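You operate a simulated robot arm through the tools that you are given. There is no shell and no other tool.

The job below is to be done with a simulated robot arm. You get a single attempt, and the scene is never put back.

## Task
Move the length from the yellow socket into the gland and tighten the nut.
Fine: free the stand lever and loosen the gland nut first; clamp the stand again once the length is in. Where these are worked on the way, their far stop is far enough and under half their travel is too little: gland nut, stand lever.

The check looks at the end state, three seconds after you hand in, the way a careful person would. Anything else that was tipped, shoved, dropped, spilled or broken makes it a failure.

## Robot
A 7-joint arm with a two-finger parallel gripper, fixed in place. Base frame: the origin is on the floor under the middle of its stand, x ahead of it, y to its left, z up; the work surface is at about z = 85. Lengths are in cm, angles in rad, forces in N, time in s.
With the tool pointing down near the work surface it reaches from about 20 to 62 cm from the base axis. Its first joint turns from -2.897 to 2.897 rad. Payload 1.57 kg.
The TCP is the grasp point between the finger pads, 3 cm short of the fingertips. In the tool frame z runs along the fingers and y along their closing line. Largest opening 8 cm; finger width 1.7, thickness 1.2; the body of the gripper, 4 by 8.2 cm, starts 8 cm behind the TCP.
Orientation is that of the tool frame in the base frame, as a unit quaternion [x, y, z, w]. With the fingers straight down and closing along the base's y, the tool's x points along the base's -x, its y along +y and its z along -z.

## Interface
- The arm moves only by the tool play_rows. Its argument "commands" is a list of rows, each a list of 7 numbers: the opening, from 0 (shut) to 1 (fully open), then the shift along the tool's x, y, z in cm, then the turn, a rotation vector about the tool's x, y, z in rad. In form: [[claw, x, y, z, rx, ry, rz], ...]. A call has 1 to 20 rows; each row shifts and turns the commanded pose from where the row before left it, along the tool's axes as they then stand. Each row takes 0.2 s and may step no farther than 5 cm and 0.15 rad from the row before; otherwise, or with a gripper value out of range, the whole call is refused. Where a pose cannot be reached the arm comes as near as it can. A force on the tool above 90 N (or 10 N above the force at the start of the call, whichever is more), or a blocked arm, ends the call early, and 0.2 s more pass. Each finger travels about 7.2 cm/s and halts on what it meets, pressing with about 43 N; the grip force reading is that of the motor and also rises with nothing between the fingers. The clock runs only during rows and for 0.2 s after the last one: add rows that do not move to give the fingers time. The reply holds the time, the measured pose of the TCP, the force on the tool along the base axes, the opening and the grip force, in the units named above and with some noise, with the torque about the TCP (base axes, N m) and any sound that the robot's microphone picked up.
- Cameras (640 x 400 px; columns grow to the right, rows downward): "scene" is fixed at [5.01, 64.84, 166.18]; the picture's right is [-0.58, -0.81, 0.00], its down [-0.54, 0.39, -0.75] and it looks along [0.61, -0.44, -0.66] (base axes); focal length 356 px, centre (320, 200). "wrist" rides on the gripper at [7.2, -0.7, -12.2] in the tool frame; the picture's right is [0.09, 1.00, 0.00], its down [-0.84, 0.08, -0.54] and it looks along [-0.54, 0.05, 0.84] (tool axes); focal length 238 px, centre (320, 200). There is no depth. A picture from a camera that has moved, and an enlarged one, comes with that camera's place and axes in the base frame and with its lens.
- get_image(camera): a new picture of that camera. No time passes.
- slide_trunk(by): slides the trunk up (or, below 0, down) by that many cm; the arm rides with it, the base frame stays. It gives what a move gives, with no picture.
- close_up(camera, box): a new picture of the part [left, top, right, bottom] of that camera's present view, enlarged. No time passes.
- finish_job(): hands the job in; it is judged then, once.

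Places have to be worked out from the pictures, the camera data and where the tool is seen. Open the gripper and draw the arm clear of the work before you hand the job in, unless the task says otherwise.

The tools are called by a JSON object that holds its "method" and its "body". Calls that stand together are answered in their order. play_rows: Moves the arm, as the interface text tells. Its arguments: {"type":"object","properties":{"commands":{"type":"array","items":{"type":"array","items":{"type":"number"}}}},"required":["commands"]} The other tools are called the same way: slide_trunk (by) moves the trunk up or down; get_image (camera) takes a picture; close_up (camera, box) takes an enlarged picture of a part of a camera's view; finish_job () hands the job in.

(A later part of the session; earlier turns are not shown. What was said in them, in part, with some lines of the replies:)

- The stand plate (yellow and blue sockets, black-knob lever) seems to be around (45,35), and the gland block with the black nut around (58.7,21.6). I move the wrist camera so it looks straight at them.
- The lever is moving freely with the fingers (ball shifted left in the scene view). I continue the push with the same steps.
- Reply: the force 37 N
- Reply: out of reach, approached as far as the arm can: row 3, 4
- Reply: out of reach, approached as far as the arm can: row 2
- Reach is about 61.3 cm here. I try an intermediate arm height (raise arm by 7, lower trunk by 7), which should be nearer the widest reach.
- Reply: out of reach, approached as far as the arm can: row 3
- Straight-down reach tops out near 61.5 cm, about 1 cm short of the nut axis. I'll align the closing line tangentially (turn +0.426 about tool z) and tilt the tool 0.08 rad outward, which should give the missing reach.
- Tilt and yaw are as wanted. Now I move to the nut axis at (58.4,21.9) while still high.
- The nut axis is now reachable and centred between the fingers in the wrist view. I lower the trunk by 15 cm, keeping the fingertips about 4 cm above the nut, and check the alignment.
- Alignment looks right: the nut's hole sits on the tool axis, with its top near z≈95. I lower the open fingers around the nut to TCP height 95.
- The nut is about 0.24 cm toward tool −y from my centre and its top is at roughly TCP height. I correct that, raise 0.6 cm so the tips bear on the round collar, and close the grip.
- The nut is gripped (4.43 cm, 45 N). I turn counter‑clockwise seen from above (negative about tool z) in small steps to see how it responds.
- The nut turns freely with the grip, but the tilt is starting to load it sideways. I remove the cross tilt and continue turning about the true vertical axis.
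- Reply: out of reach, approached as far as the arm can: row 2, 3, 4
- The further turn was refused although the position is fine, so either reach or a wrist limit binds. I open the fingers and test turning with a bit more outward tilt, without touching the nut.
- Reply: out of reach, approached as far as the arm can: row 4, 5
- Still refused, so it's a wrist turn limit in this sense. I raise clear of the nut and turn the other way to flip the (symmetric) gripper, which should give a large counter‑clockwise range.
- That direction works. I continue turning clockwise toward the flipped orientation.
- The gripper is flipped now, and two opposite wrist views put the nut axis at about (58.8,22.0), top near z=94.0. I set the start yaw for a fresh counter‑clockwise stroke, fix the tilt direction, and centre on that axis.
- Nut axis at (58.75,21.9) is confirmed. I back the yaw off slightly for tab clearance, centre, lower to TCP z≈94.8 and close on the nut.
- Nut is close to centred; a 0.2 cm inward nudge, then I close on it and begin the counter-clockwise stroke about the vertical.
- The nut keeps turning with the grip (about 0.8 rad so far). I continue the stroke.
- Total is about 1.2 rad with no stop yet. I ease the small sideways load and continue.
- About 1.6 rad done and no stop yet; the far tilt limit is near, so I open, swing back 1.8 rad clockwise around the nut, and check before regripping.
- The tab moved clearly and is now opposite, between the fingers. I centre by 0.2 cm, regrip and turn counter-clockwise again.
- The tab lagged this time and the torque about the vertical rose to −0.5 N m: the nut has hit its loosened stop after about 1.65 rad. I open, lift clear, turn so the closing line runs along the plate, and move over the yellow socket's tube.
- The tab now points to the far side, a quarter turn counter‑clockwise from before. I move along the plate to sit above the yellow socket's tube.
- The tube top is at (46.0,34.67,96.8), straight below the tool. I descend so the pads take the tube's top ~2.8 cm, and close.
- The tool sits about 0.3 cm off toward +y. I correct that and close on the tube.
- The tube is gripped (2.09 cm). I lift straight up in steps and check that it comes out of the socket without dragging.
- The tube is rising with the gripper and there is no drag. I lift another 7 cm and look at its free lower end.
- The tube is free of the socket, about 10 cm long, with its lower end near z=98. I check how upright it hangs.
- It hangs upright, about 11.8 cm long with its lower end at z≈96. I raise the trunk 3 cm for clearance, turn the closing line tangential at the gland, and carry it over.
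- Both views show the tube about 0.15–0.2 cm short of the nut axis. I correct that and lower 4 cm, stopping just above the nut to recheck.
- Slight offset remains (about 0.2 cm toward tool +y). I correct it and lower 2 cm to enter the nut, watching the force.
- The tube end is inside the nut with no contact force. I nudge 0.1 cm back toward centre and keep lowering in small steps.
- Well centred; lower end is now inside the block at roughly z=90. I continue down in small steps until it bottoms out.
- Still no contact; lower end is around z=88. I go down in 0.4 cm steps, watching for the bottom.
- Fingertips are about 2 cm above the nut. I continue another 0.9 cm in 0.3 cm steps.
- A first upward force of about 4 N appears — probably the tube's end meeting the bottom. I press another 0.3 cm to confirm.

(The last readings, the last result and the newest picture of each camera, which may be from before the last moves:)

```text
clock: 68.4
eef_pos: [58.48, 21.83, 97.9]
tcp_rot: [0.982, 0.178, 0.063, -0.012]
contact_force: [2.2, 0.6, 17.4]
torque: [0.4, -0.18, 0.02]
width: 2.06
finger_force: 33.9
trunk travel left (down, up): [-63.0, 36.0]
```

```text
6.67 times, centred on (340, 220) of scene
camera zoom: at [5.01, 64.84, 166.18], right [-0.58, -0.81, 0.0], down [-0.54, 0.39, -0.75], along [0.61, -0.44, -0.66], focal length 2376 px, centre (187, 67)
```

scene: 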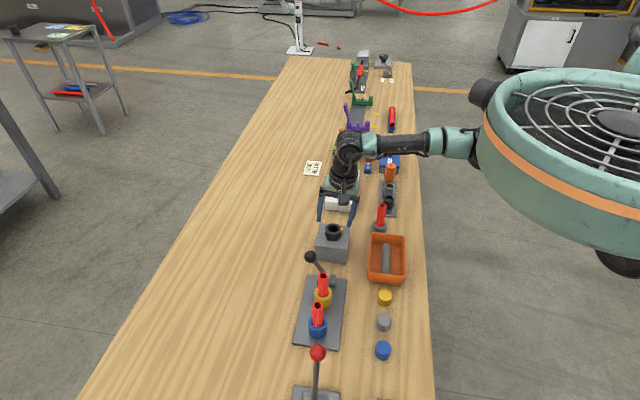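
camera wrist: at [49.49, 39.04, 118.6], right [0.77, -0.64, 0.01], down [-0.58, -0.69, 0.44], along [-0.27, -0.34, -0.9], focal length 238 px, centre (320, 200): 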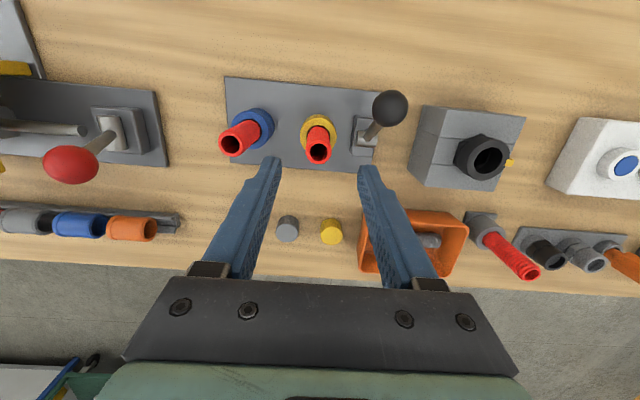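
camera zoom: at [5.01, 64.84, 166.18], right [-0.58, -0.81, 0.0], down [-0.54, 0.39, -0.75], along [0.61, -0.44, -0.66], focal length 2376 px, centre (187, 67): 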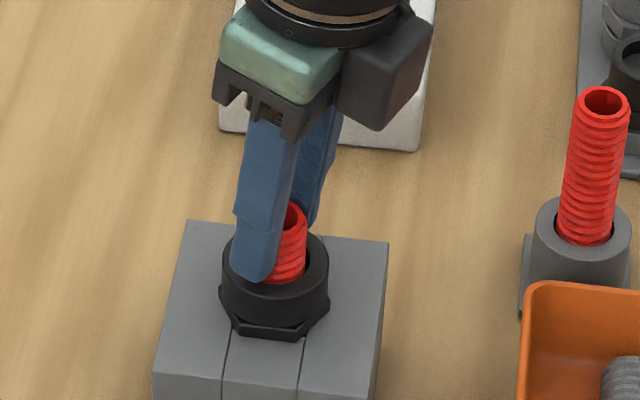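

The vertical reaction rose to 17 N while the tool stopped: the tube is seated on the bottom with about 3.6 cm showing above the nut. I relieve the pressure and release it, opening wide.

{"method": "play_rows", "body": {"commands": [[0.15, 0.03, 0, -0.25, 0, 0, 0], [0.4, 0, 0, 0, 0, 0, 0], [0.7, 0, 0, 0, 0, 0, 0], [0.9, 0, 0, 0, 0, 0, 0], [0.9, 0, 0, 0, 0, 0, 0]]}}

{"method": "close_up", "body": {"camera": "wrist", "box": [220, 80, 420, 260]}}

{"method": "close_up", "body": {"camera": "scene", "box": [310, 190, 370, 250]}}

```text
clock: 69.6
eef_pos: [58.53, 22.0, 98.07]
tcp_rot: [0.983, 0.176, 0.059, -0.01]
contact_force: [0.5, 1.1, 0.0]
torque: [0.03, 0.0, 0.02]
width: 7.18
finger_force: 0.1
trunk travel left (down, up): [-63.0, 36.0]
```

```text
2.22 times, centred on (320, 170) of wrist
camera zoom: at [63.64, 24.52, 110.93], right [0.43, -0.9, 0.01], down [-0.81, -0.38, 0.44], along [-0.39, -0.2, -0.9], focal length 530 px, centre (320, 267)
```

zoom: 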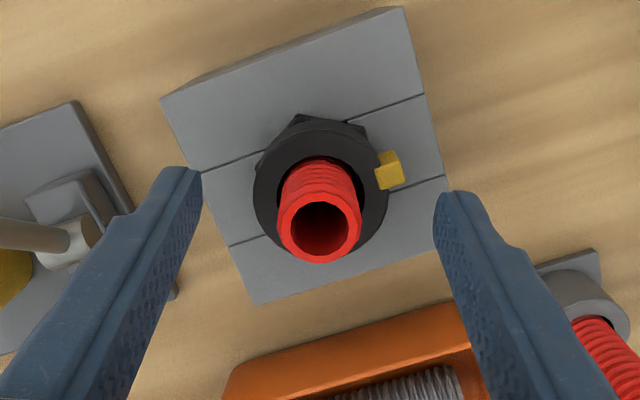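

```text
6.67 times, centred on (340, 220) of scene
camera zoom: at [5.01, 64.84, 166.18], right [-0.58, -0.81, 0.0], down [-0.54, 0.39, -0.75], along [0.61, -0.44, -0.66], focal length 2376 px, centre (187, 67)
```

zoom: 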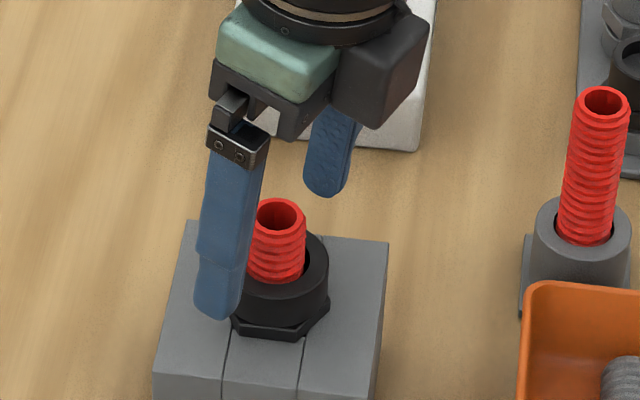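

The tube stands centred in the loosened gland. Now I turn 0.36 rad clockwise for tab clearance and lower the open fingers around the nut.

{"method": "play_rows", "body": {"commands": [[0.9, 0, 0, 0, -0.0146, 0, 0.1191], [0.9, 0, 0, 0, -0.0146, 0, 0.1191], [0.9, 0, 0, 0, -0.0146, 0, 0.1191], [0.9, -0.134, 0, 1.09, 0, 0, 0], [0.9, -0.134, 0, 1.09, 0, 0, 0], [0.9, -0.134, 0, 1.09, 0, 0, 0], [0.9, 0, 0, 0, 0, 0, 0]]}}

{"method": "close_up", "body": {"camera": "wrist", "box": [220, 80, 420, 260]}}

```text
clock: 71.2
eef_pos: [58.42, 21.82, 94.86]
tcp_rot: [0.998, -0.001, 0.061, 0.002]
contact_force: [-0.4, -0.4, 0.2]
torque: [-0.01, 0.01, 0.01]
width: 7.22
finger_force: 0.1
trunk travel left (down, up): [-63.0, 36.0]
```

```text
2.22 times, centred on (320, 170) of wrist
camera zoom: at [64.07, 22.49, 107.74], right [0.09, -1.0, 0.01], down [-0.9, -0.07, 0.44], along [-0.43, -0.05, -0.9], focal length 530 px, centre (320, 267)
```

zoom: 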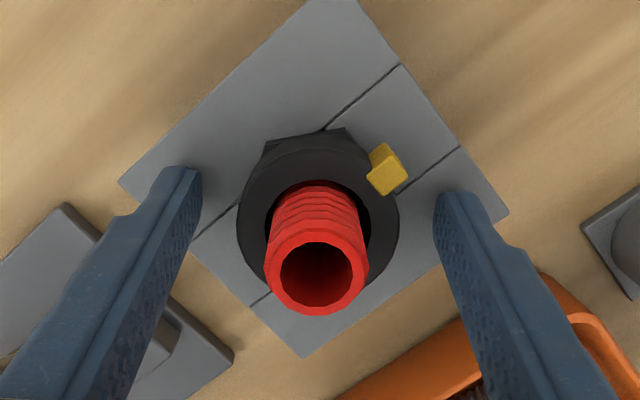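

Nut is centred and the tab is clear of both fingers. I close on it and turn clockwise (tightening) in 0.1 rad steps.

{"method": "play_rows", "body": {"commands": [[0.6, 0, 0, 0, 0, 0, 0], [0.3, 0, 0, 0, 0, 0, 0], [0.3, 0, 0, 0, 0, 0, 0], [0.3, 0, 0, 0, 0, 0, 0], [0.3, 0, 0, 0, -0.0122, 0, 0.0993], [0.3, 0, 0, 0, -0.0122, 0, 0.0993], [0.3, 0, 0, 0, -0.0122, 0, 0.0993], [0.3, 0, 0, 0, -0.0122, 0, 0.0993], [0.3, 0, 0, 0, -0.0122, 0, 0.0993], [0.3, 0, 0, 0, 0, 0, 0]]}}

{"method": "close_up", "body": {"camera": "wrist", "box": [220, 80, 420, 260]}}

```text
clock: 73.4
eef_pos: [58.54, 22.07, 94.85]
tcp_rot: [0.967, -0.249, 0.059, 0.015]
contact_force: [0.4, 7.4, 8.1]
torque: [0.14, 1.18, 0.02]
width: 4.48
finger_force: 45.2
trunk travel left (down, up): [-63.0, 36.0]
```

```text
2.22 times, centred on (320, 170) of wrist
camera zoom: at [63.71, 19.87, 107.74], right [-0.4, -0.92, 0.01], down [-0.82, 0.37, 0.44], along [-0.4, 0.17, -0.9], focal length 530 px, centre (320, 267)
```

zoom: 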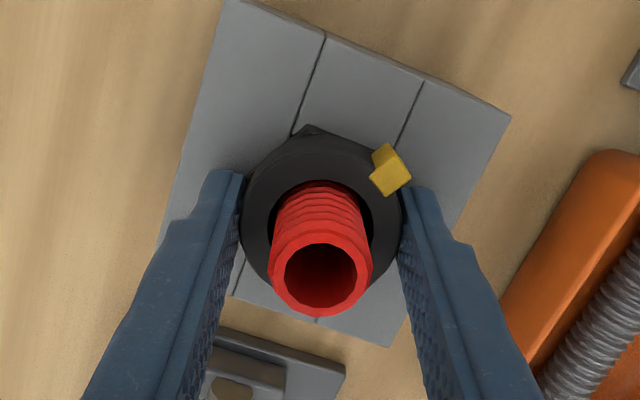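

The nut is turning clockwise with the grip. Two more steps, then I open and swing back for the next stroke.

{"method": "play_rows", "body": {"commands": [[0.3, 0, 0, 0, -0.0122, 0, 0.0993], [0.3, 0, 0, 0, -0.0122, 0, 0.0993], [0.3, 0, 0, 0, 0, 0, 0], [0.9, 0, 0, 0, 0, 0, 0], [0.9, 0, 0, 0, 0, 0, 0], [0.9, 0, 0, 0, 0, 0, 0]]}}

{"method": "close_up", "body": {"camera": "wrist", "box": [220, 80, 420, 260]}}

```text
clock: 74.8
eef_pos: [58.51, 21.75, 94.64]
tcp_rot: [0.937, -0.345, 0.058, 0.022]
contact_force: [0.3, -1.1, 0.7]
torque: [0.1, 0.1, 0.0]
width: 7.04
finger_force: 0.1
trunk travel left (down, up): [-63.0, 36.0]
```

```text
2.22 times, centred on (320, 170) of wrist
camera zoom: at [63.27, 18.69, 107.63], right [-0.58, -0.82, 0.01], down [-0.73, 0.52, 0.43], along [-0.36, 0.24, -0.9], focal length 530 px, centre (320, 267)
```

zoom: 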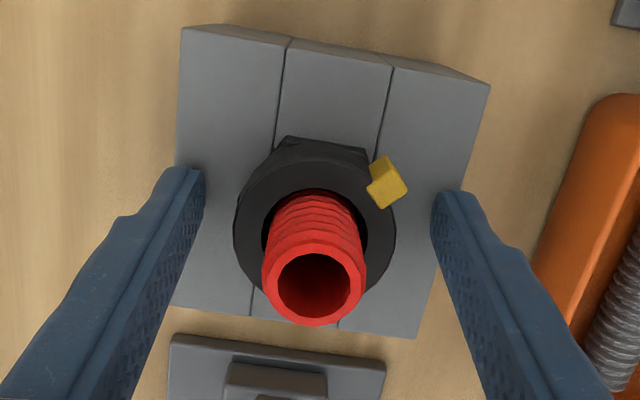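

0.7 rad done, tab moved along. I swing the open fingers back counter‑clockwise 1.58 rad around the nut for the next tightening stroke.

{"method": "play_rows", "body": {"commands": [[0.95, 0, -0.15, 0, 0, 0, 0], [0.95, 0, 0, 0, 0.0175, 0, -0.1425], [0.95, 0, 0, 0, 0.0175, 0, -0.1425], [0.95, 0, 0, 0, 0.0175, 0, -0.1425], [0.95, 0, 0, 0, 0.0175, 0, -0.1425], [0.95, 0, 0, 0, 0.0175, 0, -0.1425], [0.95, 0, 0, 0, 0.0175, 0, -0.1425], [0.95, 0, 0, 0, 0.0175, 0, -0.1425], [0.95, 0, 0, 0, 0.0175, 0, -0.1425], [0.95, 0, 0, 0, 0.0175, 0, -0.1425], [0.95, 0, 0, 0, 0.0175, 0, -0.1425], [0.95, 0, 0, 0, 0.0175, 0, -0.1425], [0.95, 0, 0, 0, 0, 0, 0]]}}

{"method": "close_up", "body": {"camera": "wrist", "box": [220, 80, 420, 260]}}

```text
clock: 77.6
eef_pos: [58.58, 22.08, 94.78]
tcp_rot: [0.904, 0.423, 0.055, -0.026]
contact_force: [-1.2, -1.8, 2.3]
torque: [-0.01, 0.11, 0.11]
width: 7.61
finger_force: 0.0
trunk travel left (down, up): [-63.0, 36.0]
```

```text
2.22 times, centred on (320, 170) of wrist
camera zoom: at [61.69, 26.88, 107.61], right [0.82, -0.57, 0.01], down [-0.51, -0.74, 0.44], along [-0.24, -0.37, -0.9], focal length 530 px, centre (320, 267)
```

zoom: 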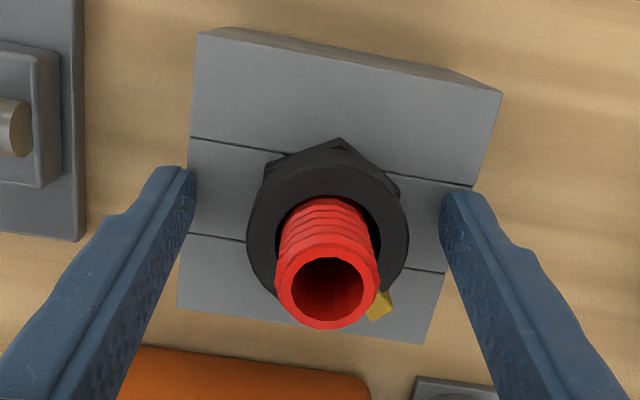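

Tab is at the lower right, clear of the fingers. I centre, regrip, and turn clockwise again, looking for the tight stop.

{"method": "play_rows", "body": {"commands": [[0.95, 0, 0.12, -0.05, 0, 0, 0], [0.6, 0, 0, 0, 0, 0, 0], [0.3, 0, 0, 0, 0, 0, 0], [0.3, 0, 0, 0, 0, 0, 0], [0.3, 0, 0, 0, -0.0122, 0, 0.0993], [0.3, 0, 0, 0, -0.0122, 0, 0.0993], [0.3, 0, 0, 0, -0.0122, 0, 0.0993], [0.3, 0, 0, 0, -0.0122, 0, 0.0993], [0.3, 0, 0, 0, -0.0122, 0, 0.0993], [0.3, 0, 0, 0, -0.0122, 0, 0.0993], [0.3, 0, 0, 0, 0, 0, 0]]}}

{"method": "close_up", "body": {"camera": "wrist", "box": [220, 80, 420, 260]}}

```text
clock: 80.0
eef_pos: [58.71, 21.94, 94.77]
tcp_rot: [0.989, 0.135, 0.059, -0.008]
contact_force: [-2.4, 0.2, -4.5]
torque: [0.13, 0.87, 0.01]
width: 4.45
finger_force: 45.0
trunk travel left (down, up): [-63.0, 36.0]
```

```text
2.22 times, centred on (320, 170) of wrist
camera zoom: at [64.04, 24.1, 107.61], right [0.36, -0.93, 0.01], down [-0.84, -0.31, 0.44], along [-0.41, -0.17, -0.9], focal length 530 px, centre (320, 267)
```

zoom: 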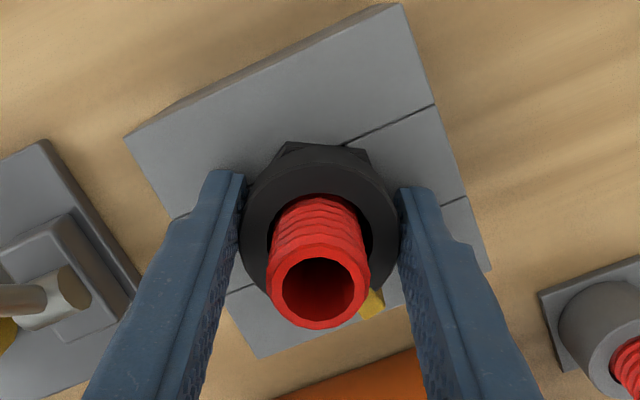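

About 1.3 rad of tightening done, no stop yet. I continue clockwise another 0.5 rad and watch the torque about the vertical.

{"method": "play_rows", "body": {"commands": [[0.3, 0, 0, 0, -0.0122, 0, 0.0993], [0.3, 0, 0, 0, -0.0122, 0, 0.0993], [0.3, 0, 0, 0, -0.0122, 0, 0.0993], [0.3, 0, 0, 0, 0, 0, 0]]}}

{"method": "play_rows", "body": {"commands": [[0.3, 0, 0, 0, -0.0122, 0, 0.0993], [0.3, 0, 0, 0, -0.0122, 0, 0.0993], [0.3, 0, 0, 0, 0, 0, 0]]}}

{"method": "close_up", "body": {"camera": "wrist", "box": [220, 80, 420, 260]}}

{"method": "close_up", "body": {"camera": "scene", "box": [310, 190, 370, 250]}}

```text
clock: 81.0
eef_pos: [58.79, 22.12, 94.77]
tcp_rot: [0.998, -0.015, 0.06, 0.002]
contact_force: [-3.5, -1.9, -4.4]
torque: [0.38, 1.07, -0.02]
width: 4.46
finger_force: 45.0
trunk travel left (down, up): [-63.0, 36.0]
```

```text
clock: 81.8
eef_pos: [58.65, 21.89, 94.67]
tcp_rot: [0.992, -0.113, 0.061, 0.007]
contact_force: [-2.5, -2.6, -6.8]
torque: [0.76, 0.56, 0.0]
width: 4.48
finger_force: 45.0
trunk travel left (down, up): [-63.0, 36.0]
```

```text
2.22 times, centred on (320, 170) of wrist
camera zoom: at [64.41, 21.29, 107.62], right [-0.14, -0.99, 0.01], down [-0.89, 0.13, 0.44], along [-0.43, 0.05, -0.9], focal length 530 px, centre (320, 267)
```

zoom: 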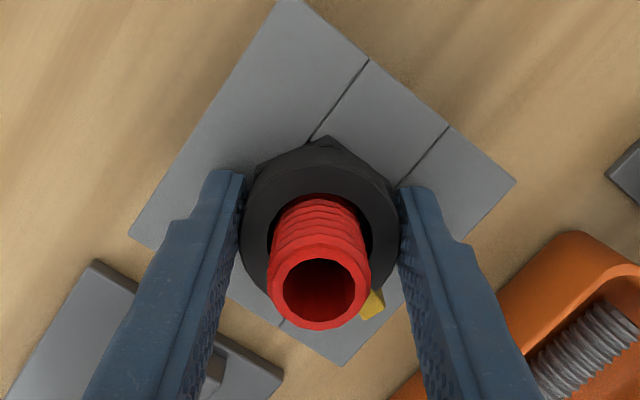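

```text
6.67 times, centred on (340, 220) of scene
camera zoom: at [5.01, 64.84, 166.18], right [-0.58, -0.81, 0.0], down [-0.54, 0.39, -0.75], along [0.61, -0.44, -0.66], focal length 2376 px, centre (187, 67)
```

zoom: 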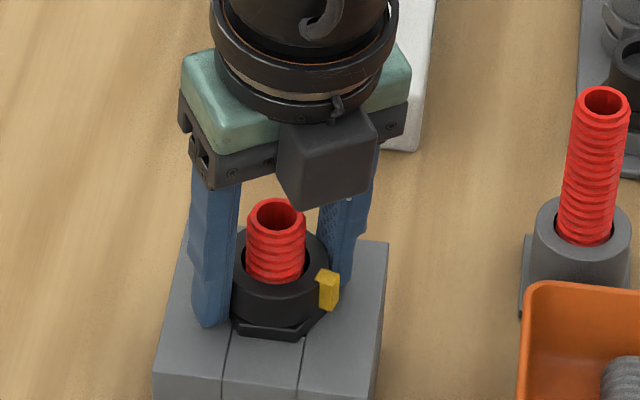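

The nut still turns freely with no stop felt; the tab is back around its starting direction. I keep tightening to find the real stop.

{"method": "play_rows", "body": {"commands": [[0.3, 0, 0, 0, -0.0122, 0, 0.0993], [0.3, 0, 0, 0, -0.0122, 0, 0.0993], [0.3, 0, 0, 0, 0, 0, 0]]}}

{"method": "close_up", "body": {"camera": "wrist", "box": [220, 80, 420, 260]}}

```text
clock: 82.6
eef_pos: [58.92, 21.85, 94.71]
tcp_rot: [0.975, -0.213, 0.06, 0.015]
contact_force: [0.9, -7.8, -7.2]
torque: [0.12, -0.46, 0.19]
width: 4.46
finger_force: 40.0
trunk travel left (down, up): [-63.0, 36.0]
```

```text
2.22 times, centred on (320, 170) of wrist
camera zoom: at [64.28, 20.11, 107.7], right [-0.33, -0.94, 0.01], down [-0.85, 0.3, 0.43], along [-0.41, 0.13, -0.9], focal length 530 px, centre (320, 267)
```

zoom: 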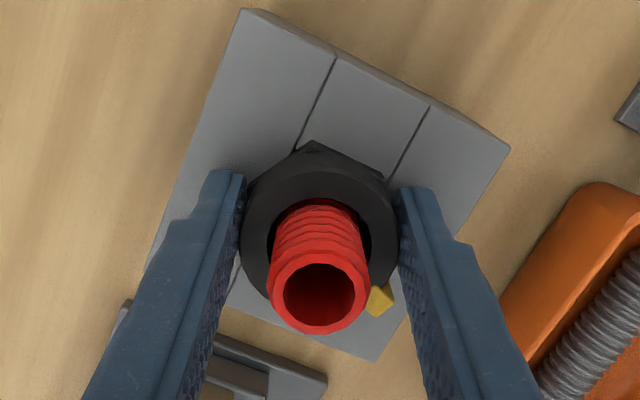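

A torque of about 0.2 N m now appears and the tab starts lagging the fingers, so the tight stop is here. I turn one more 0.15 rad to be sure.

{"method": "play_rows", "body": {"commands": [[0.3, 0, 0, 0, -0.0092, 0, 0.0745], [0.3, 0, 0, 0, -0.0092, 0, 0.0745], [0.3, 0, 0, 0, 0, 0, 0]]}}

{"method": "close_up", "body": {"camera": "wrist", "box": [220, 80, 420, 260]}}

```text
clock: 83.4
eef_pos: [58.66, 21.84, 94.74]
tcp_rot: [0.957, -0.284, 0.058, 0.018]
contact_force: [-1.9, -7.6, -0.5]
torque: [0.22, 0.33, 0.3]
width: 4.37
finger_force: 45.1
trunk travel left (down, up): [-63.0, 36.0]
```

```text
2.22 times, centred on (320, 170) of wrist
camera zoom: at [63.77, 19.41, 107.71], right [-0.47, -0.88, 0.01], down [-0.79, 0.43, 0.44], along [-0.39, 0.19, -0.9], focal length 530 px, centre (320, 267)
```

zoom: 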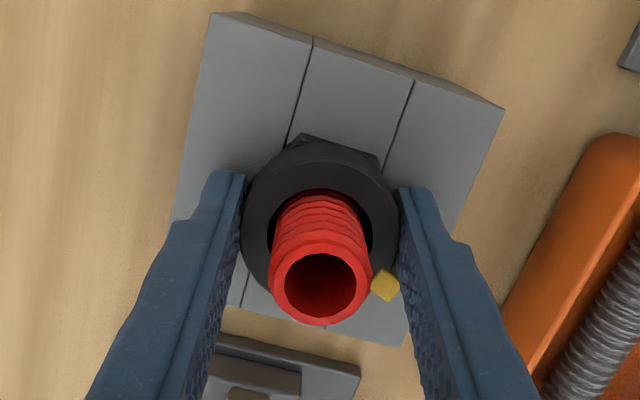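

The fingers now slip on a stationary nut (tab lags, torque 0.3 N m): it is tight at its stop. I release, lift clear, and turn toward the lever's orientation.

{"method": "play_rows", "body": {"commands": [[0.9, 0, 0, 0, 0, 0, 0], [0.9, 0, 0, 0, 0, 0, 0], [0.9, 0, 0, 0, 0, 0, 0], [0.9, 0.335, 0, -2.73, 0, 0, 0], [0.9, 0.335, 0, -2.73, 0, 0, 0], [0.9, 0.335, 0, -2.73, 0, 0, 0], [0.9, 0.335, 0, -2.73, 0, 0, 0], [0.9, 0, 0, 0, 0, 0, 0]]}}

{"method": "close_up", "body": {"camera": "scene", "box": [310, 190, 370, 250]}}

{"method": "close_up", "body": {"camera": "wrist", "box": [220, 80, 420, 260]}}

```text
clock: 85.2
eef_pos: [58.78, 22.13, 105.67]
tcp_rot: [0.957, -0.284, 0.059, 0.019]
contact_force: [0.3, 1.0, -0.6]
torque: [-0.01, 0.0, 0.03]
width: 7.21
finger_force: 0.0
trunk travel left (down, up): [-63.0, 36.0]
```

```text
6.67 times, centred on (340, 220) of scene
camera zoom: at [5.01, 64.84, 166.18], right [-0.58, -0.81, 0.0], down [-0.54, 0.39, -0.75], along [0.61, -0.44, -0.66], focal length 2376 px, centre (187, 67)
```

zoom: 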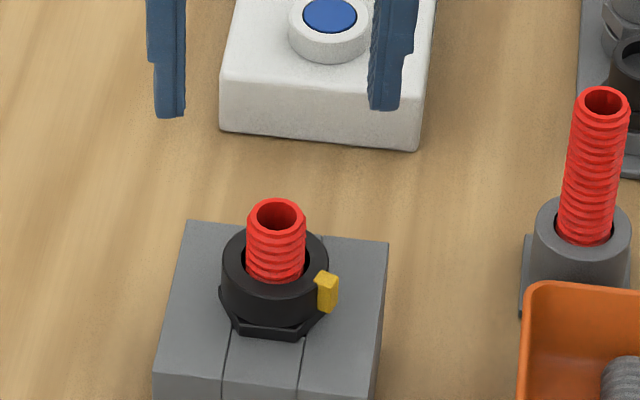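

```text
2.22 times, centred on (320, 170) of wrist
camera zoom: at [63.92, 19.51, 118.65], right [-0.47, -0.88, 0.01], down [-0.79, 0.42, 0.44], along [-0.39, 0.19, -0.9], focal length 530 px, centre (320, 267)
```

zoom: 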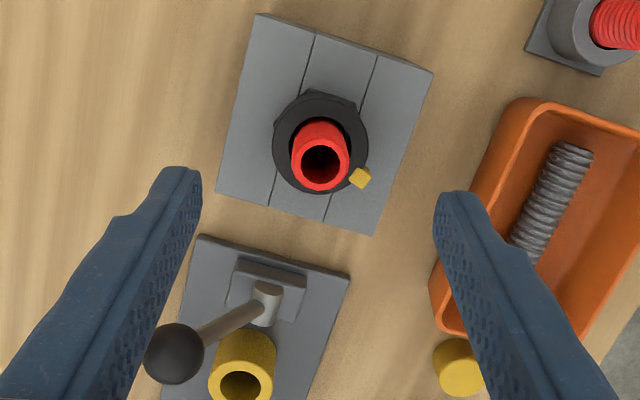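

The nut's tab is back where it was when tight, and the tube stands firmly in the gland. Next I turn the tool so the closing line runs along the plate, to grip the lever ball from both sides.

{"method": "play_rows", "body": {"commands": [[0.7, 0, 0, 0, 0.0166, 0, -0.135], [0.7, 0, 0, 0, 0.0166, 0, -0.135], [0.7, 0, 0, 0, 0.0166, 0, -0.135], [0.7, 0, 0, 0, 0.0166, 0, -0.135], [0.7, 0, 0, 0, 0.0166, 0, -0.135], [0.7, 0, 0, 0, 0.0166, 0, -0.135], [0.7, 0, 0, 0, 0.0166, 0, -0.135], [0.7, 0, 0, 0, 0.0166, 0, -0.135], [0.7, 0, 0, 0, 0.0166, 0, -0.135], [0.7, 0, 0, 0, 0.0166, 0, -0.135], [0.7, 0, -3, 0, 0, 0, 0], [0.7, 0, -3, 0, 0, 0, 0], [0.7, 0, -3, 0, 0, 0, 0], [0.7, 0, 0, 0, 0, 0, 0]]}}

{"method": "get_image", "body": {"camera": "wrist"}}

{"method": "close_up", "body": {"camera": "scene", "box": [280, 190, 390, 300]}}

```text
clock: 88.2
eef_pos: [52.52, 28.46, 105.87]
tcp_rot: [0.923, 0.381, 0.056, -0.022]
contact_force: [-0.1, 0.5, 0.5]
torque: [0.01, 0.0, -0.01]
width: 5.59
finger_force: 0.0
trunk travel left (down, up): [-63.0, 36.0]
```

```text
taken
camera wrist: at [56.06, 32.92, 118.82], right [0.77, -0.64, 0.01], down [-0.58, -0.69, 0.44], along [-0.27, -0.34, -0.9], focal length 238 px, centre (320, 200)
```

wrist: 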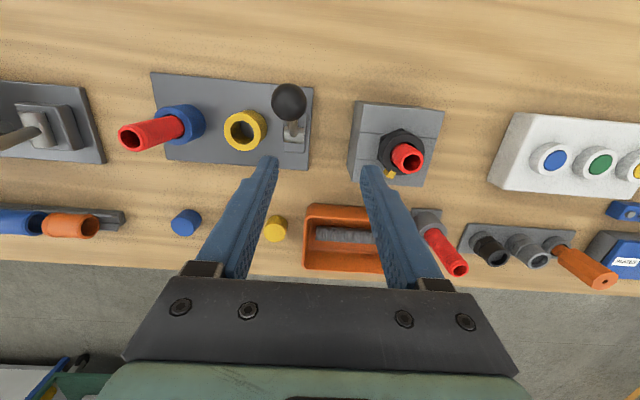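

```text
3.64 times, centred on (335, 245) of scene
camera zoom: at [5.01, 64.84, 166.18], right [-0.58, -0.81, 0.0], down [-0.54, 0.39, -0.75], along [0.61, -0.44, -0.66], focal length 1296 px, centre (266, 36)
```

zoom: 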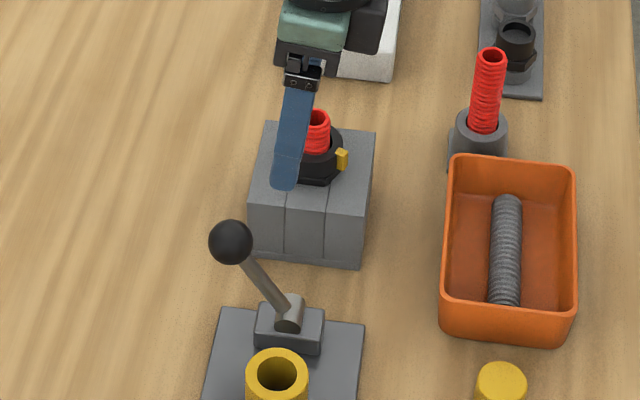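

I zoom into the wrist view to fix the ball's position.

{"method": "close_up", "body": {"camera": "wrist", "box": [240, 60, 340, 160]}}

{"method": "close_up", "body": {"camera": "scene", "box": [300, 240, 360, 300]}}

```text
4.00 times, centred on (290, 110) of wrist
camera zoom: at [56.06, 32.92, 118.82], right [0.77, -0.64, 0.01], down [-0.58, -0.69, 0.44], along [-0.27, -0.34, -0.9], focal length 953 px, centre (440, 560)
```

zoom: 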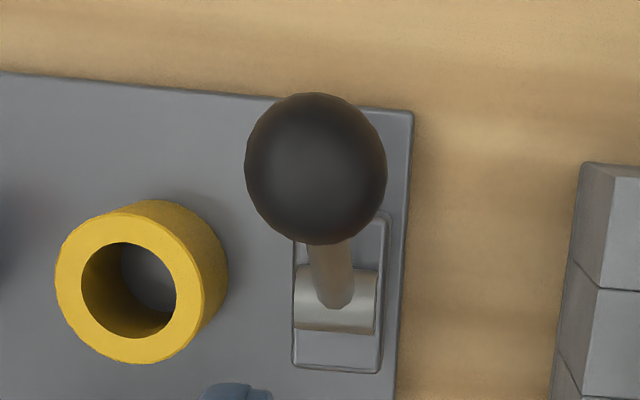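

```text
6.67 times, centred on (330, 270) of scene
camera zoom: at [5.01, 64.84, 166.18], right [-0.58, -0.81, 0.0], down [-0.54, 0.39, -0.75], along [0.61, -0.44, -0.66], focal length 2376 px, centre (253, -267)
```

zoom: 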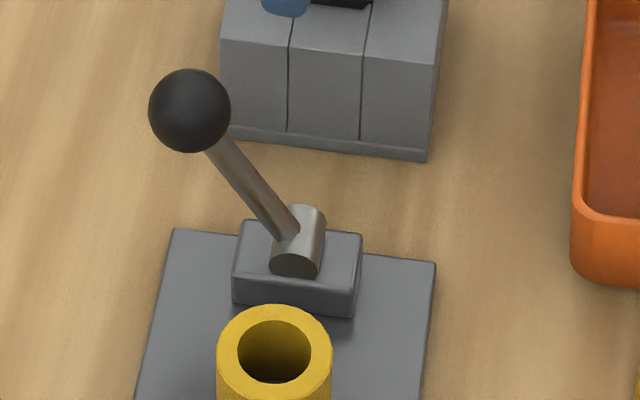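

The ball is at about (53.2,33.5,96.3), in line with its earlier place along 45°. I move above it with the fingers open either side.

{"method": "play_rows", "body": {"commands": [[0.7, 1.3, -1.0, 0.16, 0, 0, 0], [0.7, 1.3, -1.04, 0.16, 0, 0, 0], [0.7, 1.3, -1.04, 0.16, 0, 0, 0], [0.7, 0, 0, 0, 0, 0, 0], [0.7, 0, 0, 0, 0, 0, 0]]}}

{"method": "close_up", "body": {"camera": "wrist", "box": [220, 80, 420, 260]}}

{"method": "close_up", "body": {"camera": "scene", "box": [280, 190, 390, 300]}}

```text
clock: 89.4
eef_pos: [53.07, 33.25, 105.8]
tcp_rot: [0.923, 0.381, 0.056, -0.023]
contact_force: [-0.1, 0.4, 0.2]
torque: [0.02, -0.03, -0.04]
width: 5.59
finger_force: 0.0
trunk travel left (down, up): [-63.0, 36.0]
```

```text
2.22 times, centred on (320, 170) of wrist
camera zoom: at [56.61, 37.69, 118.75], right [0.77, -0.64, 0.01], down [-0.58, -0.69, 0.44], along [-0.27, -0.34, -0.9], focal length 530 px, centre (320, 267)
```

zoom: 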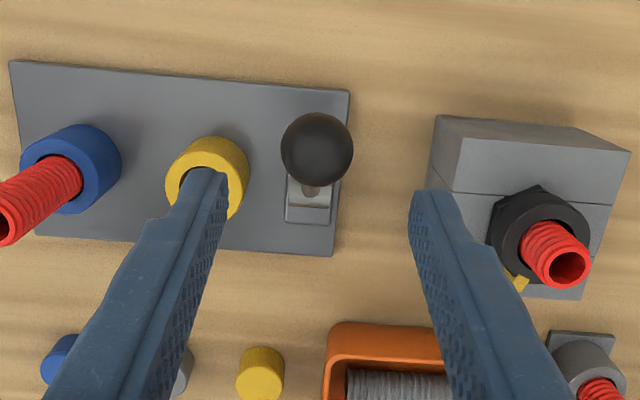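

```text
3.64 times, centred on (335, 245) of scene
camera zoom: at [5.01, 64.84, 166.18], right [-0.58, -0.81, 0.0], down [-0.54, 0.39, -0.75], along [0.61, -0.44, -0.66], focal length 1296 px, centre (266, 36)
```

zoom: 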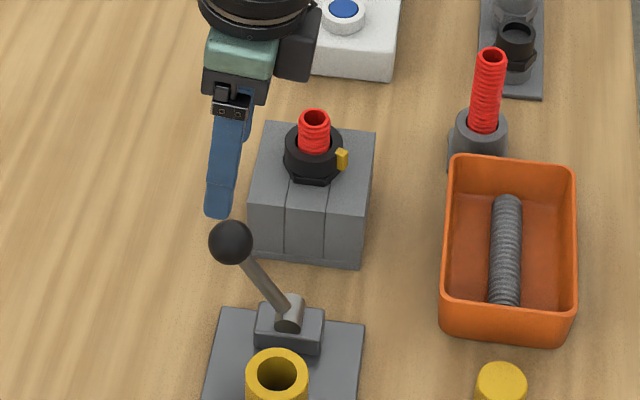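

The ball is centred between the fingers. I descend so the pads straddle it, with tips just below the ball.

{"method": "play_rows", "body": {"commands": [[0.7, 0.0, -0.06, 2.1, 0, 0, 0], [0.7, -0.256, 0, 2.085, 0, 0, 0], [0.7, -0.256, 0, 2.085, 0, 0, 0], [0.7, -0.256, 0, 2.085, 0, 0, 0], [0.7, 0, 0, 0, 0, 0, 0]]}}

{"method": "close_up", "body": {"camera": "wrist", "box": [220, 80, 420, 260]}}

{"method": "close_up", "body": {"camera": "scene", "box": [280, 190, 390, 300]}}

```text
clock: 90.6
eef_pos: [53.39, 33.48, 97.39]
tcp_rot: [0.922, 0.381, 0.056, -0.022]
contact_force: [-0.7, 0.6, -0.3]
torque: [0.0, 0.0, 0.02]
width: 5.63
finger_force: 0.1
trunk travel left (down, up): [-63.0, 36.0]
```

```text
2.22 times, centred on (320, 170) of wrist
camera zoom: at [56.92, 37.93, 110.35], right [0.77, -0.64, 0.01], down [-0.58, -0.69, 0.44], along [-0.27, -0.34, -0.9], focal length 530 px, centre (320, 267)
```

zoom: 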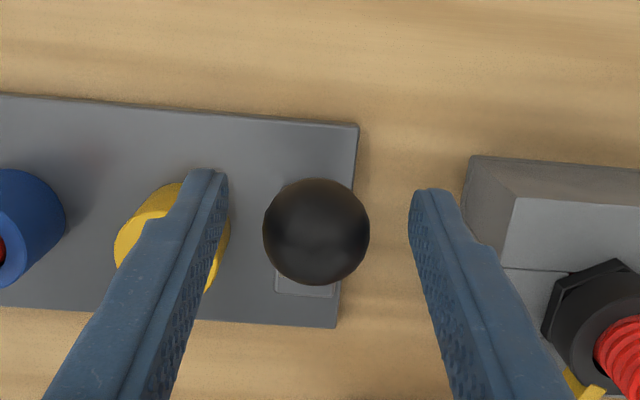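

```text
3.64 times, centred on (335, 245) of scene
camera zoom: at [5.01, 64.84, 166.18], right [-0.58, -0.81, 0.0], down [-0.54, 0.39, -0.75], along [0.61, -0.44, -0.66], focal length 1296 px, centre (266, 36)
```

zoom: 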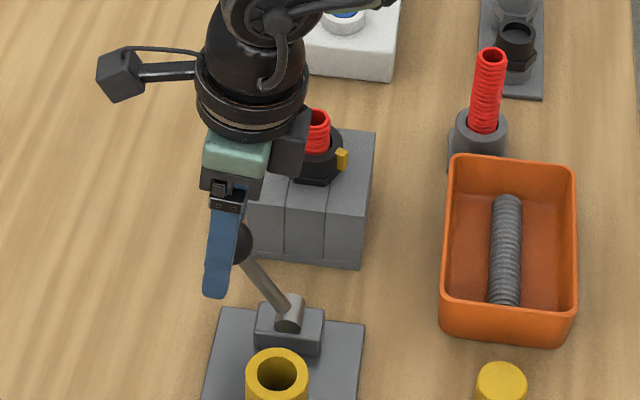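

The ball sits between the pads. I nudge 0.15 cm to centre, close on it, and start drawing the lever back along its arc toward the robot.

{"method": "play_rows", "body": {"commands": [[0.7, 0, -0.15, 0, 0, 0, 0], [0.4, 0, 0, 0, 0, 0, 0], [0.2, 0, 0, 0, 0, 0, 0], [0.2, 0, 0, 0, 0, 0, 0], [0.2, 0, 0, 0, 0, 0, 0]]}}

{"method": "play_rows", "body": {"commands": [[0.2, -0.772, 0, -0.501, 0, 0, 0], [0.2, -0.877, 0, -0.446, 0, 0, 0], [0.2, 0, 0, 0, 0, 0, 0]]}}

{"method": "close_up", "body": {"camera": "scene", "box": [280, 190, 390, 300]}}

```text
clock: 91.8
eef_pos: [53.34, 33.55, 97.48]
tcp_rot: [0.923, 0.381, 0.056, -0.022]
contact_force: [3.3, -2.7, -1.3]
torque: [-0.05, -0.1, -0.01]
width: 3.1
finger_force: 39.7
trunk travel left (down, up): [-63.0, 36.0]
```

```text
clock: 92.6
eef_pos: [52.3, 32.48, 98.1]
tcp_rot: [0.923, 0.381, 0.058, -0.024]
contact_force: [15.1, 4.2, -0.2]
torque: [0.79, -0.95, -0.03]
width: 3.08
finger_force: 39.7
trunk travel left (down, up): [-63.0, 36.0]
```

```text
3.64 times, centred on (335, 245) of scene
camera zoom: at [5.01, 64.84, 166.18], right [-0.58, -0.81, 0.0], down [-0.54, 0.39, -0.75], along [0.61, -0.44, -0.66], focal length 1296 px, centre (266, 36)
```

zoom: 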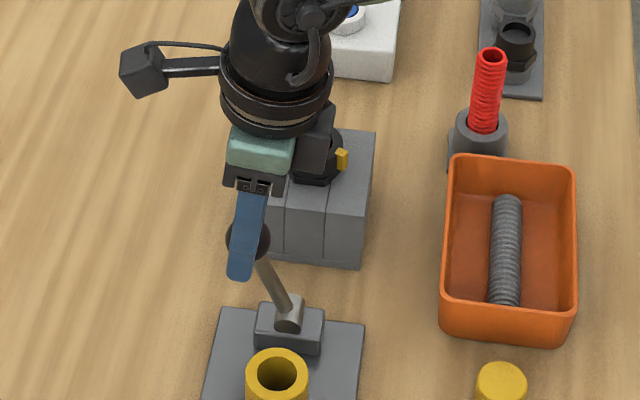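

The lever follows the grip with about 15 N. I continue along the arc.

{"method": "play_rows", "body": {"commands": [[0.2, -0.918, 0, -0.353, 0, 0, 0], [0.2, -0.951, 0, -0.255, 0, 0, 0], [0.2, 0, 0, 0, 0, 0, 0]]}}

{"method": "play_rows", "body": {"commands": [[0.2, -0.972, 0, -0.155, 0, 0, 0], [0.2, -0.983, 0, -0.051, 0, 0, 0], [0.2, 0, 0, 0, 0, 0, 0]]}}

{"method": "close_up", "body": {"camera": "scene", "box": [280, 190, 390, 300]}}

```text
clock: 93.4
eef_pos: [50.79, 31.03, 98.46]
tcp_rot: [0.923, 0.38, 0.058, -0.022]
contact_force: [14.5, 5.0, 7.8]
torque: [0.85, -1.02, -0.04]
width: 3.07
finger_force: 39.9
trunk travel left (down, up): [-63.0, 36.0]
```

```text
clock: 94.2
eef_pos: [49.14, 29.37, 98.16]
tcp_rot: [0.922, 0.382, 0.054, -0.022]
contact_force: [6.2, -1.6, 0.4]
torque: [0.2, -0.28, -0.03]
width: 3.11
finger_force: 39.7
trunk travel left (down, up): [-63.0, 36.0]
```

```text
3.64 times, centred on (335, 245) of scene
camera zoom: at [5.01, 64.84, 166.18], right [-0.58, -0.81, 0.0], down [-0.54, 0.39, -0.75], along [0.61, -0.44, -0.66], focal length 1296 px, centre (266, 36)
```

zoom: 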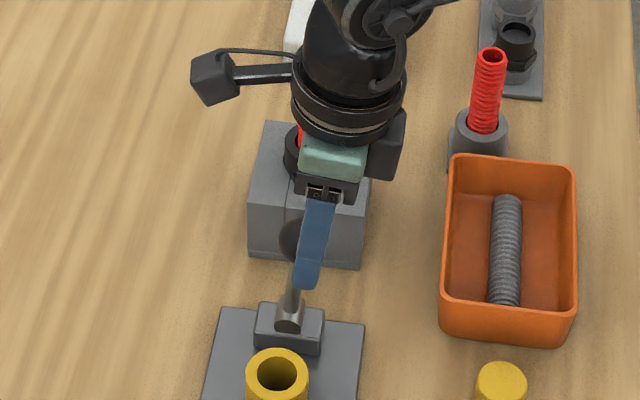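

The lever is near upright but the ball has slipped in the pads, because they resist its rotation. It is now close enough to push from the far side instead: I release, lift off, close the fingers and go round to the +n side.

{"method": "play_rows", "body": {"commands": [[0.55, 0, 0, 0, 0, 0, 0], [0.55, 0, 0, 0, 0, 0, 0], [0.55, 0.244, 0, -1.985, 0, 0, 0], [0.55, 0.244, 0, -1.985, 0, 0, 0], [0.55, 0.244, 0, -1.985, 0, 0, 0], [0.55, 0.122, 0, -0.993, 0, 0, 0], [0.3, 0, 0, 0, 0, 0, 0], [0, 0, 0, 0, 0, 0, 0], [0, 0, 0, 0, 0, 0, 0]]}}

{"method": "close_up", "body": {"camera": "scene", "box": [280, 190, 390, 300]}}

{"method": "close_up", "body": {"camera": "wrist", "box": [220, 80, 420, 260]}}

```text
clock: 96.2
eef_pos: [49.06, 29.43, 105.4]
tcp_rot: [0.923, 0.381, 0.056, -0.023]
contact_force: [-0.8, -0.1, 0.5]
torque: [0.03, 0.0, 0.01]
width: 0.01
finger_force: 21.6
trunk travel left (down, up): [-63.0, 36.0]
```

```text
3.64 times, centred on (335, 245) of scene
camera zoom: at [5.01, 64.84, 166.18], right [-0.58, -0.81, 0.0], down [-0.54, 0.39, -0.75], along [0.61, -0.44, -0.66], focal length 1296 px, centre (266, 36)
```

zoom: 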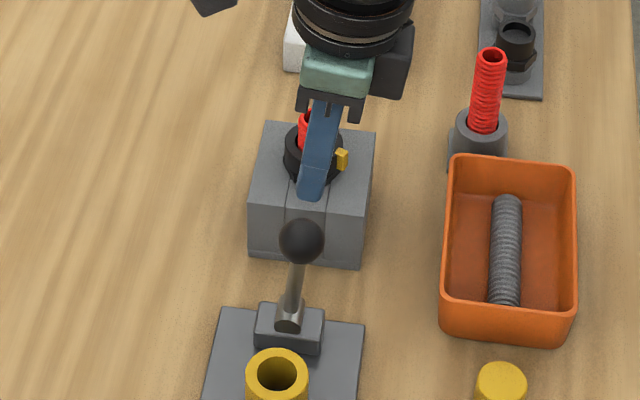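

```text
2.22 times, centred on (320, 170) of wrist
camera zoom: at [52.56, 33.92, 118.38], right [0.77, -0.64, 0.01], down [-0.58, -0.69, 0.44], along [-0.27, -0.34, -0.9], focal length 530 px, centre (320, 267)
```

zoom: 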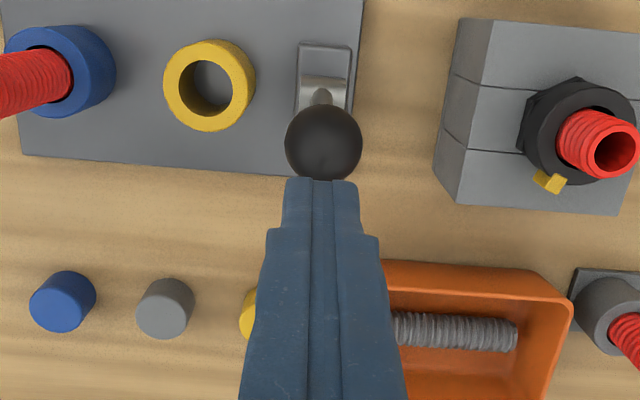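

The lever is just past upright with the ball at about (49.8,30.05). I pass over it to its far side and lower the closed fingers behind it.

{"method": "play_rows", "body": {"commands": [[0, 1.5, 0.03, 0.185, 0, 0, 0], [0, 1.5, 0.03, 0.185, 0, 0, 0], [0, 1.55, 0.02, 0.19, 0, 0, 0], [0, 0, 0, 0, 0, 0, 0]]}}

{"method": "close_up", "body": {"camera": "wrist", "box": [220, 60, 420, 240]}}

```text
clock: 97.2
eef_pos: [52.41, 32.77, 105.57]
tcp_rot: [0.923, 0.381, 0.056, -0.023]
contact_force: [-0.9, 0.0, 0.8]
torque: [0.03, -0.06, 0.0]
width: 0.03
finger_force: 21.1
trunk travel left (down, up): [-63.0, 36.0]
```

```text
2.22 times, centred on (320, 150) of wrist
camera zoom: at [55.92, 37.18, 118.47], right [0.77, -0.64, 0.01], down [-0.58, -0.69, 0.44], along [-0.27, -0.34, -0.9], focal length 530 px, centre (320, 311)
```

zoom: 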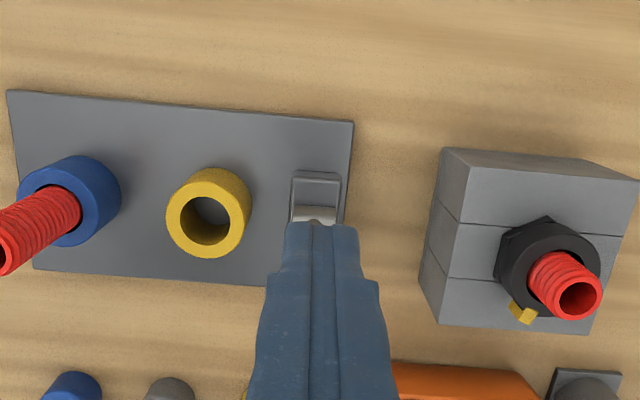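

Position is right behind the ball. I lower straight down to TCP z≈97.

{"method": "play_rows", "body": {"commands": [[0, -0.256, 0, 2.085, 0, 0, 0], [0, -0.256, 0, 2.085, 0, 0, 0], [0, -0.256, 0, 2.085, 0, 0, 0], [0, -0.256, 0, 2.085, 0, 0, 0], [0, 0, 0, 0, 0, 0, 0]]}}

{"method": "close_up", "body": {"camera": "scene", "box": [280, 190, 390, 300]}}

```text
clock: 98.4
eef_pos: [52.28, 32.76, 97.16]
tcp_rot: [0.923, 0.381, 0.056, -0.023]
contact_force: [-1.0, 0.0, -0.9]
torque: [0.02, 0.01, 0.0]
width: 0.0
finger_force: 21.0
trunk travel left (down, up): [-63.0, 36.0]
```

```text
3.64 times, centred on (335, 245) of scene
camera zoom: at [5.01, 64.84, 166.18], right [-0.58, -0.81, 0.0], down [-0.54, 0.39, -0.75], along [0.61, -0.44, -0.66], focal length 1296 px, centre (266, 36)
```

zoom: 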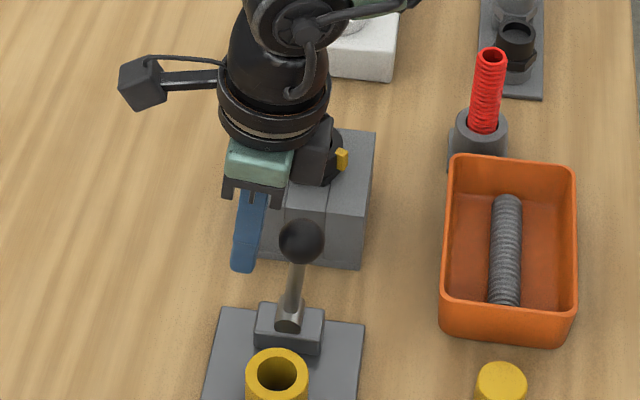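

The closed fingers are behind the ball. I push toward the robot in 0.7 cm steps.

{"method": "play_rows", "body": {"commands": [[0, -0.695, 0, -0.085, 0, 0, 0], [0, -0.695, 0, -0.085, 0, 0, 0], [0, -0.695, 0, -0.085, 0, 0, 0], [0, -0.695, 0, -0.085, 0, 0, 0], [0, -0.595, 0, -0.073, 0, 0, 0], [0, 0, 0, 0, 0, 0, 0]]}}

{"method": "close_up", "body": {"camera": "scene", "box": [280, 190, 390, 300]}}

```text
clock: 99.8
eef_pos: [49.97, 30.31, 97.16]
tcp_rot: [0.923, 0.38, 0.055, -0.024]
contact_force: [-0.6, -0.2, 0.4]
torque: [-0.01, -0.01, 0.03]
width: 0.0
finger_force: 21.3
trunk travel left (down, up): [-63.0, 36.0]
```

```text
3.64 times, centred on (335, 245) of scene
camera zoom: at [5.01, 64.84, 166.18], right [-0.58, -0.81, 0.0], down [-0.54, 0.39, -0.75], along [0.61, -0.44, -0.66], focal length 1296 px, centre (266, 36)
```

zoom: 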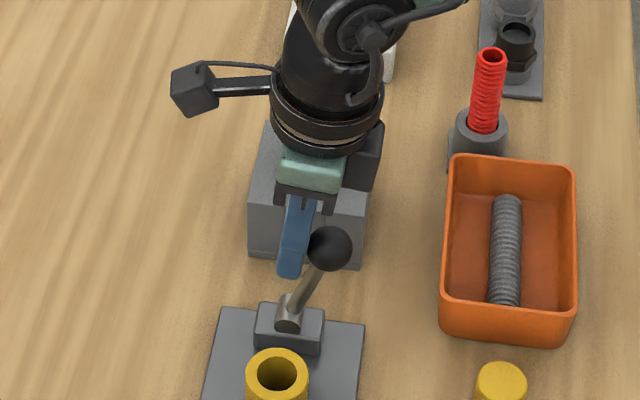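

The lever is leaning toward the robot now and moves freely. I continue in smaller steps until the stop.

{"method": "play_rows", "body": {"commands": [[0, -0.496, 0, -0.061, 0, 0, 0], [0, -0.496, 0, -0.061, 0, 0, 0], [0, -0.397, 0, -0.049, 0, 0, 0], [0, 0, 0, 0, 0, 0, 0]]}}

{"method": "play_rows", "body": {"commands": [[0, -0.397, 0, -0.049, 0, 0, 0], [0, -0.397, 0, -0.049, 0, 0, 0], [0, 0, 0, 0, 0, 0, 0]]}}

{"method": "close_up", "body": {"camera": "scene", "box": [280, 190, 390, 300]}}

```text
clock: 100.8
eef_pos: [49.06, 29.21, 97.03]
tcp_rot: [0.923, 0.381, 0.056, -0.022]
contact_force: [-0.3, 0.1, 0.1]
torque: [0.02, 0.01, 0.04]
width: 0.0
finger_force: 20.9
trunk travel left (down, up): [-63.0, 36.0]
```

```text
clock: 101.6
eef_pos: [48.77, 29.08, 97.04]
tcp_rot: [0.922, 0.381, 0.058, -0.024]
contact_force: [16.3, 13.1, 0.3]
torque: [0.17, -0.41, 0.01]
width: 0.01
finger_force: 21.3
trunk travel left (down, up): [-63.0, 36.0]
```

```text
3.64 times, centred on (335, 245) of scene
camera zoom: at [5.01, 64.84, 166.18], right [-0.58, -0.81, 0.0], down [-0.54, 0.39, -0.75], along [0.61, -0.44, -0.66], focal length 1296 px, centre (266, 36)
```

zoom: 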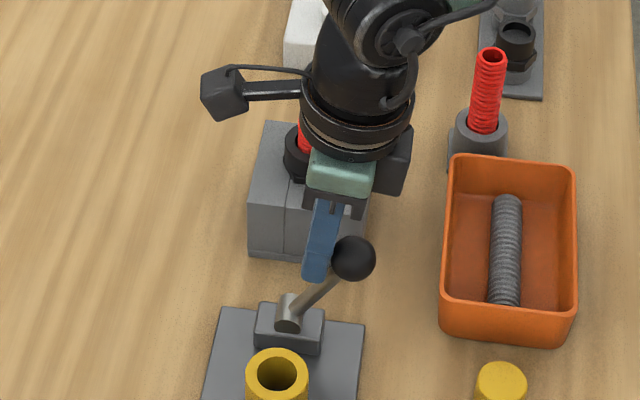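

The lever has reached its stop (21 N reaction) and the ball is back at its original picture position. A final small press to make sure, then I back off and lift.

{"method": "play_rows", "body": {"commands": [[0, -0.25, 0, -0.03, 0, 0, 0], [0, 0, 0, 0, 0, 0, 0]]}}

{"method": "play_rows", "body": {"commands": [[0, 0.8, 0, 0.1, 0, 0, 0], [0, 1.2, 0, 0.15, 0, 0, 0], [0, 0.244, 0, -1.985, 0, 0, 0], [0, 0.366, 0, -2.978, 0, 0, 0], [0, 0.366, 0, -2.978, 0, 0, 0], [0, 0.366, 0, -2.978, 0, 0, 0], [0, 0.366, 0, -2.978, 0, 0, 0], [0, 0, 0, 0, 0, 0, 0]]}}

{"method": "get_image", "body": {"camera": "scene"}}

{"method": "get_image", "body": {"camera": "wrist"}}

```text
clock: 102.2
eef_pos: [48.66, 29.13, 96.97]
tcp_rot: [0.922, 0.382, 0.06, -0.026]
contact_force: [23.7, 20.2, 4.6]
torque: [0.23, -0.54, 0.02]
width: 0.01
finger_force: 21.0
trunk travel left (down, up): [-63.0, 36.0]
```

```text
clock: 104.0
eef_pos: [49.7, 29.89, 110.87]
tcp_rot: [0.922, 0.382, 0.055, -0.023]
contact_force: [-0.6, -0.1, -0.1]
torque: [-0.01, 0.0, -0.02]
width: 0.0
finger_force: 21.7
trunk travel left (down, up): [-63.0, 36.0]
```

```text
taken
```

scene: 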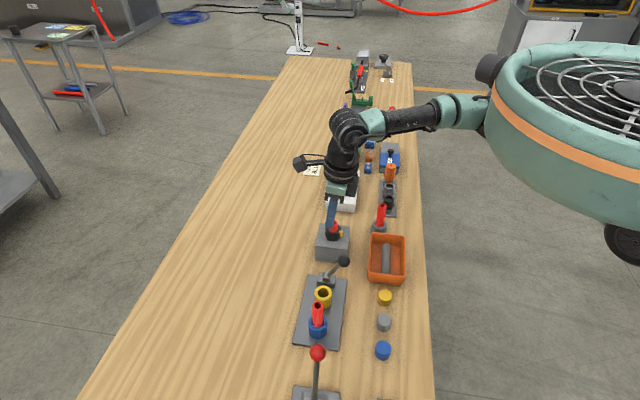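

```text
taken
camera wrist: at [53.27, 34.43, 123.82], right [0.77, -0.64, 0.01], down [-0.58, -0.69, 0.44], along [-0.27, -0.34, -0.9], focal length 238 px, centre (320, 200)
```

wrist: 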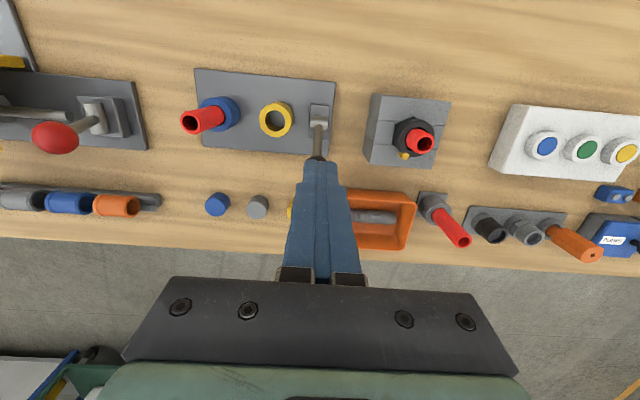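

Lever is back at its clamped stop. I raise the trunk to draw the arm clear, open the gripper, and inspect the final state.

{"method": "slide_trunk", "body": {"by": 22}}

{"method": "play_rows", "body": {"commands": [[0.5, -3, 0, 0, 0, 0, 0], [1, -3, 0, 0, 0, 0, 0], [1, -3, 0, 0, 0, 0, 0], [1, -3, 0, 0, 0, 0, 0], [1, 0, 0, 0, 0, 0, 0], [1, 0, 0, 0, 0, 0, 0]]}}

{"method": "get_image", "body": {"camera": "scene"}}

{"method": "close_up", "body": {"camera": "scene", "box": [290, 200, 390, 300]}}

{"method": "get_image", "body": {"camera": "wrist"}}

```text
clock: 106.3
eef_pos: [49.74, 30.02, 132.88]
tcp_rot: [0.923, 0.38, 0.056, -0.023]
contact_force: [0.6, -0.3, -1.0]
torque: [-0.02, -0.03, 0.01]
width: 0.02
finger_force: 21.6
trunk travel left (down, up): [-85.0, 14.0]
```

```text
clock: 107.8
eef_pos: [41.1, 21.39, 131.44]
tcp_rot: [0.923, 0.381, 0.056, -0.023]
contact_force: [0.3, -0.4, 0.5]
torque: [0.01, 0.01, 0.01]
width: 8.01
finger_force: 0.0
trunk travel left (down, up): [-85.0, 14.0]
```

```text
taken
```

scene: 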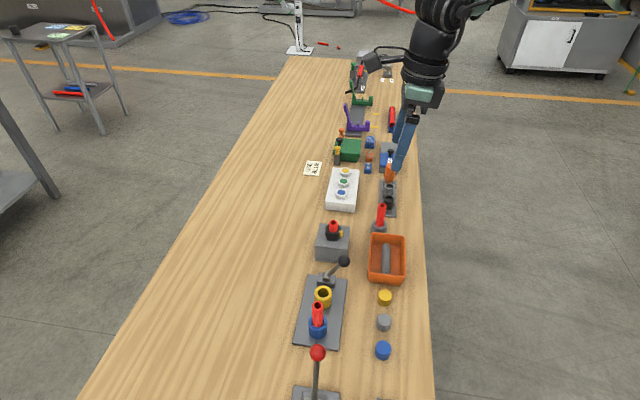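

```text
4.00 times, centred on (340, 250) of scene
camera zoom: at [5.01, 64.84, 166.18], right [-0.58, -0.81, 0.0], down [-0.54, 0.39, -0.75], along [0.61, -0.44, -0.66], focal length 1426 px, centre (240, 0)
```

zoom: 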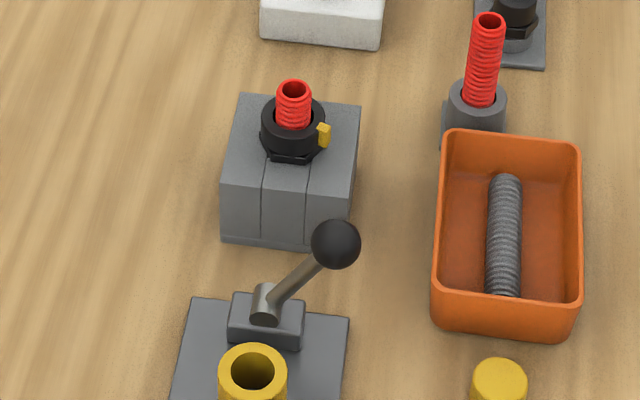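

```text
taken
camera wrist: at [44.74, 25.88, 144.45], right [0.77, -0.64, 0.01], down [-0.58, -0.69, 0.44], along [-0.27, -0.34, -0.9], focal length 238 px, centre (320, 200)
```

wrist: 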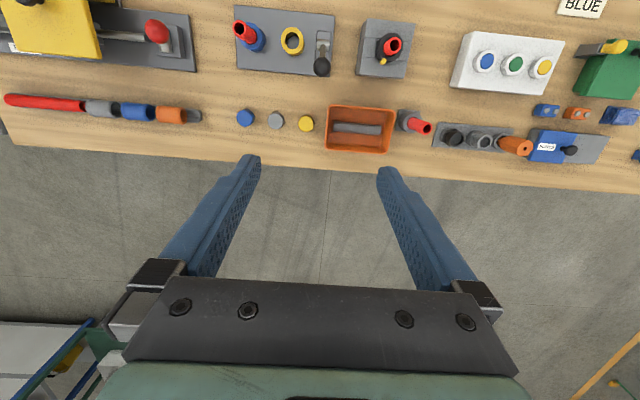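

The length stands in the gland, the nut's tab is at its tight position, the lever is clamped, and everything else is where it was. The arm is clear with the gripper open, so I hand in.

{"method": "finish_job", "body": {}}

```text
The job is handed in.
```

The length from the yellow socket is now in the gland, the nut is tight, and the stand is clamped again. I've handed the job in and have no verdict yet.

- **Freeing up:** I pushed the stand lever over until it met its far stop. I then loosened the nut counter-clockwise until it would turn no further, about a quarter turn.
- **Moving the length:** I lifted it out of the yellow socket and lowered it into the gland until it rested on the bottom. It stands upright with about 3.6 cm showing above the nut.
- **Nut:** I turned it clockwise until it stopped and my grip began to slip on it. Its yellow tab is back where it was at the start.
- **Stand lever:** My first attempt was to grip the ball, but it slipped partway, so I pushed the lever back with closed fingers instead. It met its stop, and the ball is back in its original place.

In the last pictures nothing else on the bench looks moved or knocked over. The arm is drawn clear with the gripper open. There is a "USE BLUE" card on the bench next to the button box. I took the length from the yellow socket, as you asked.
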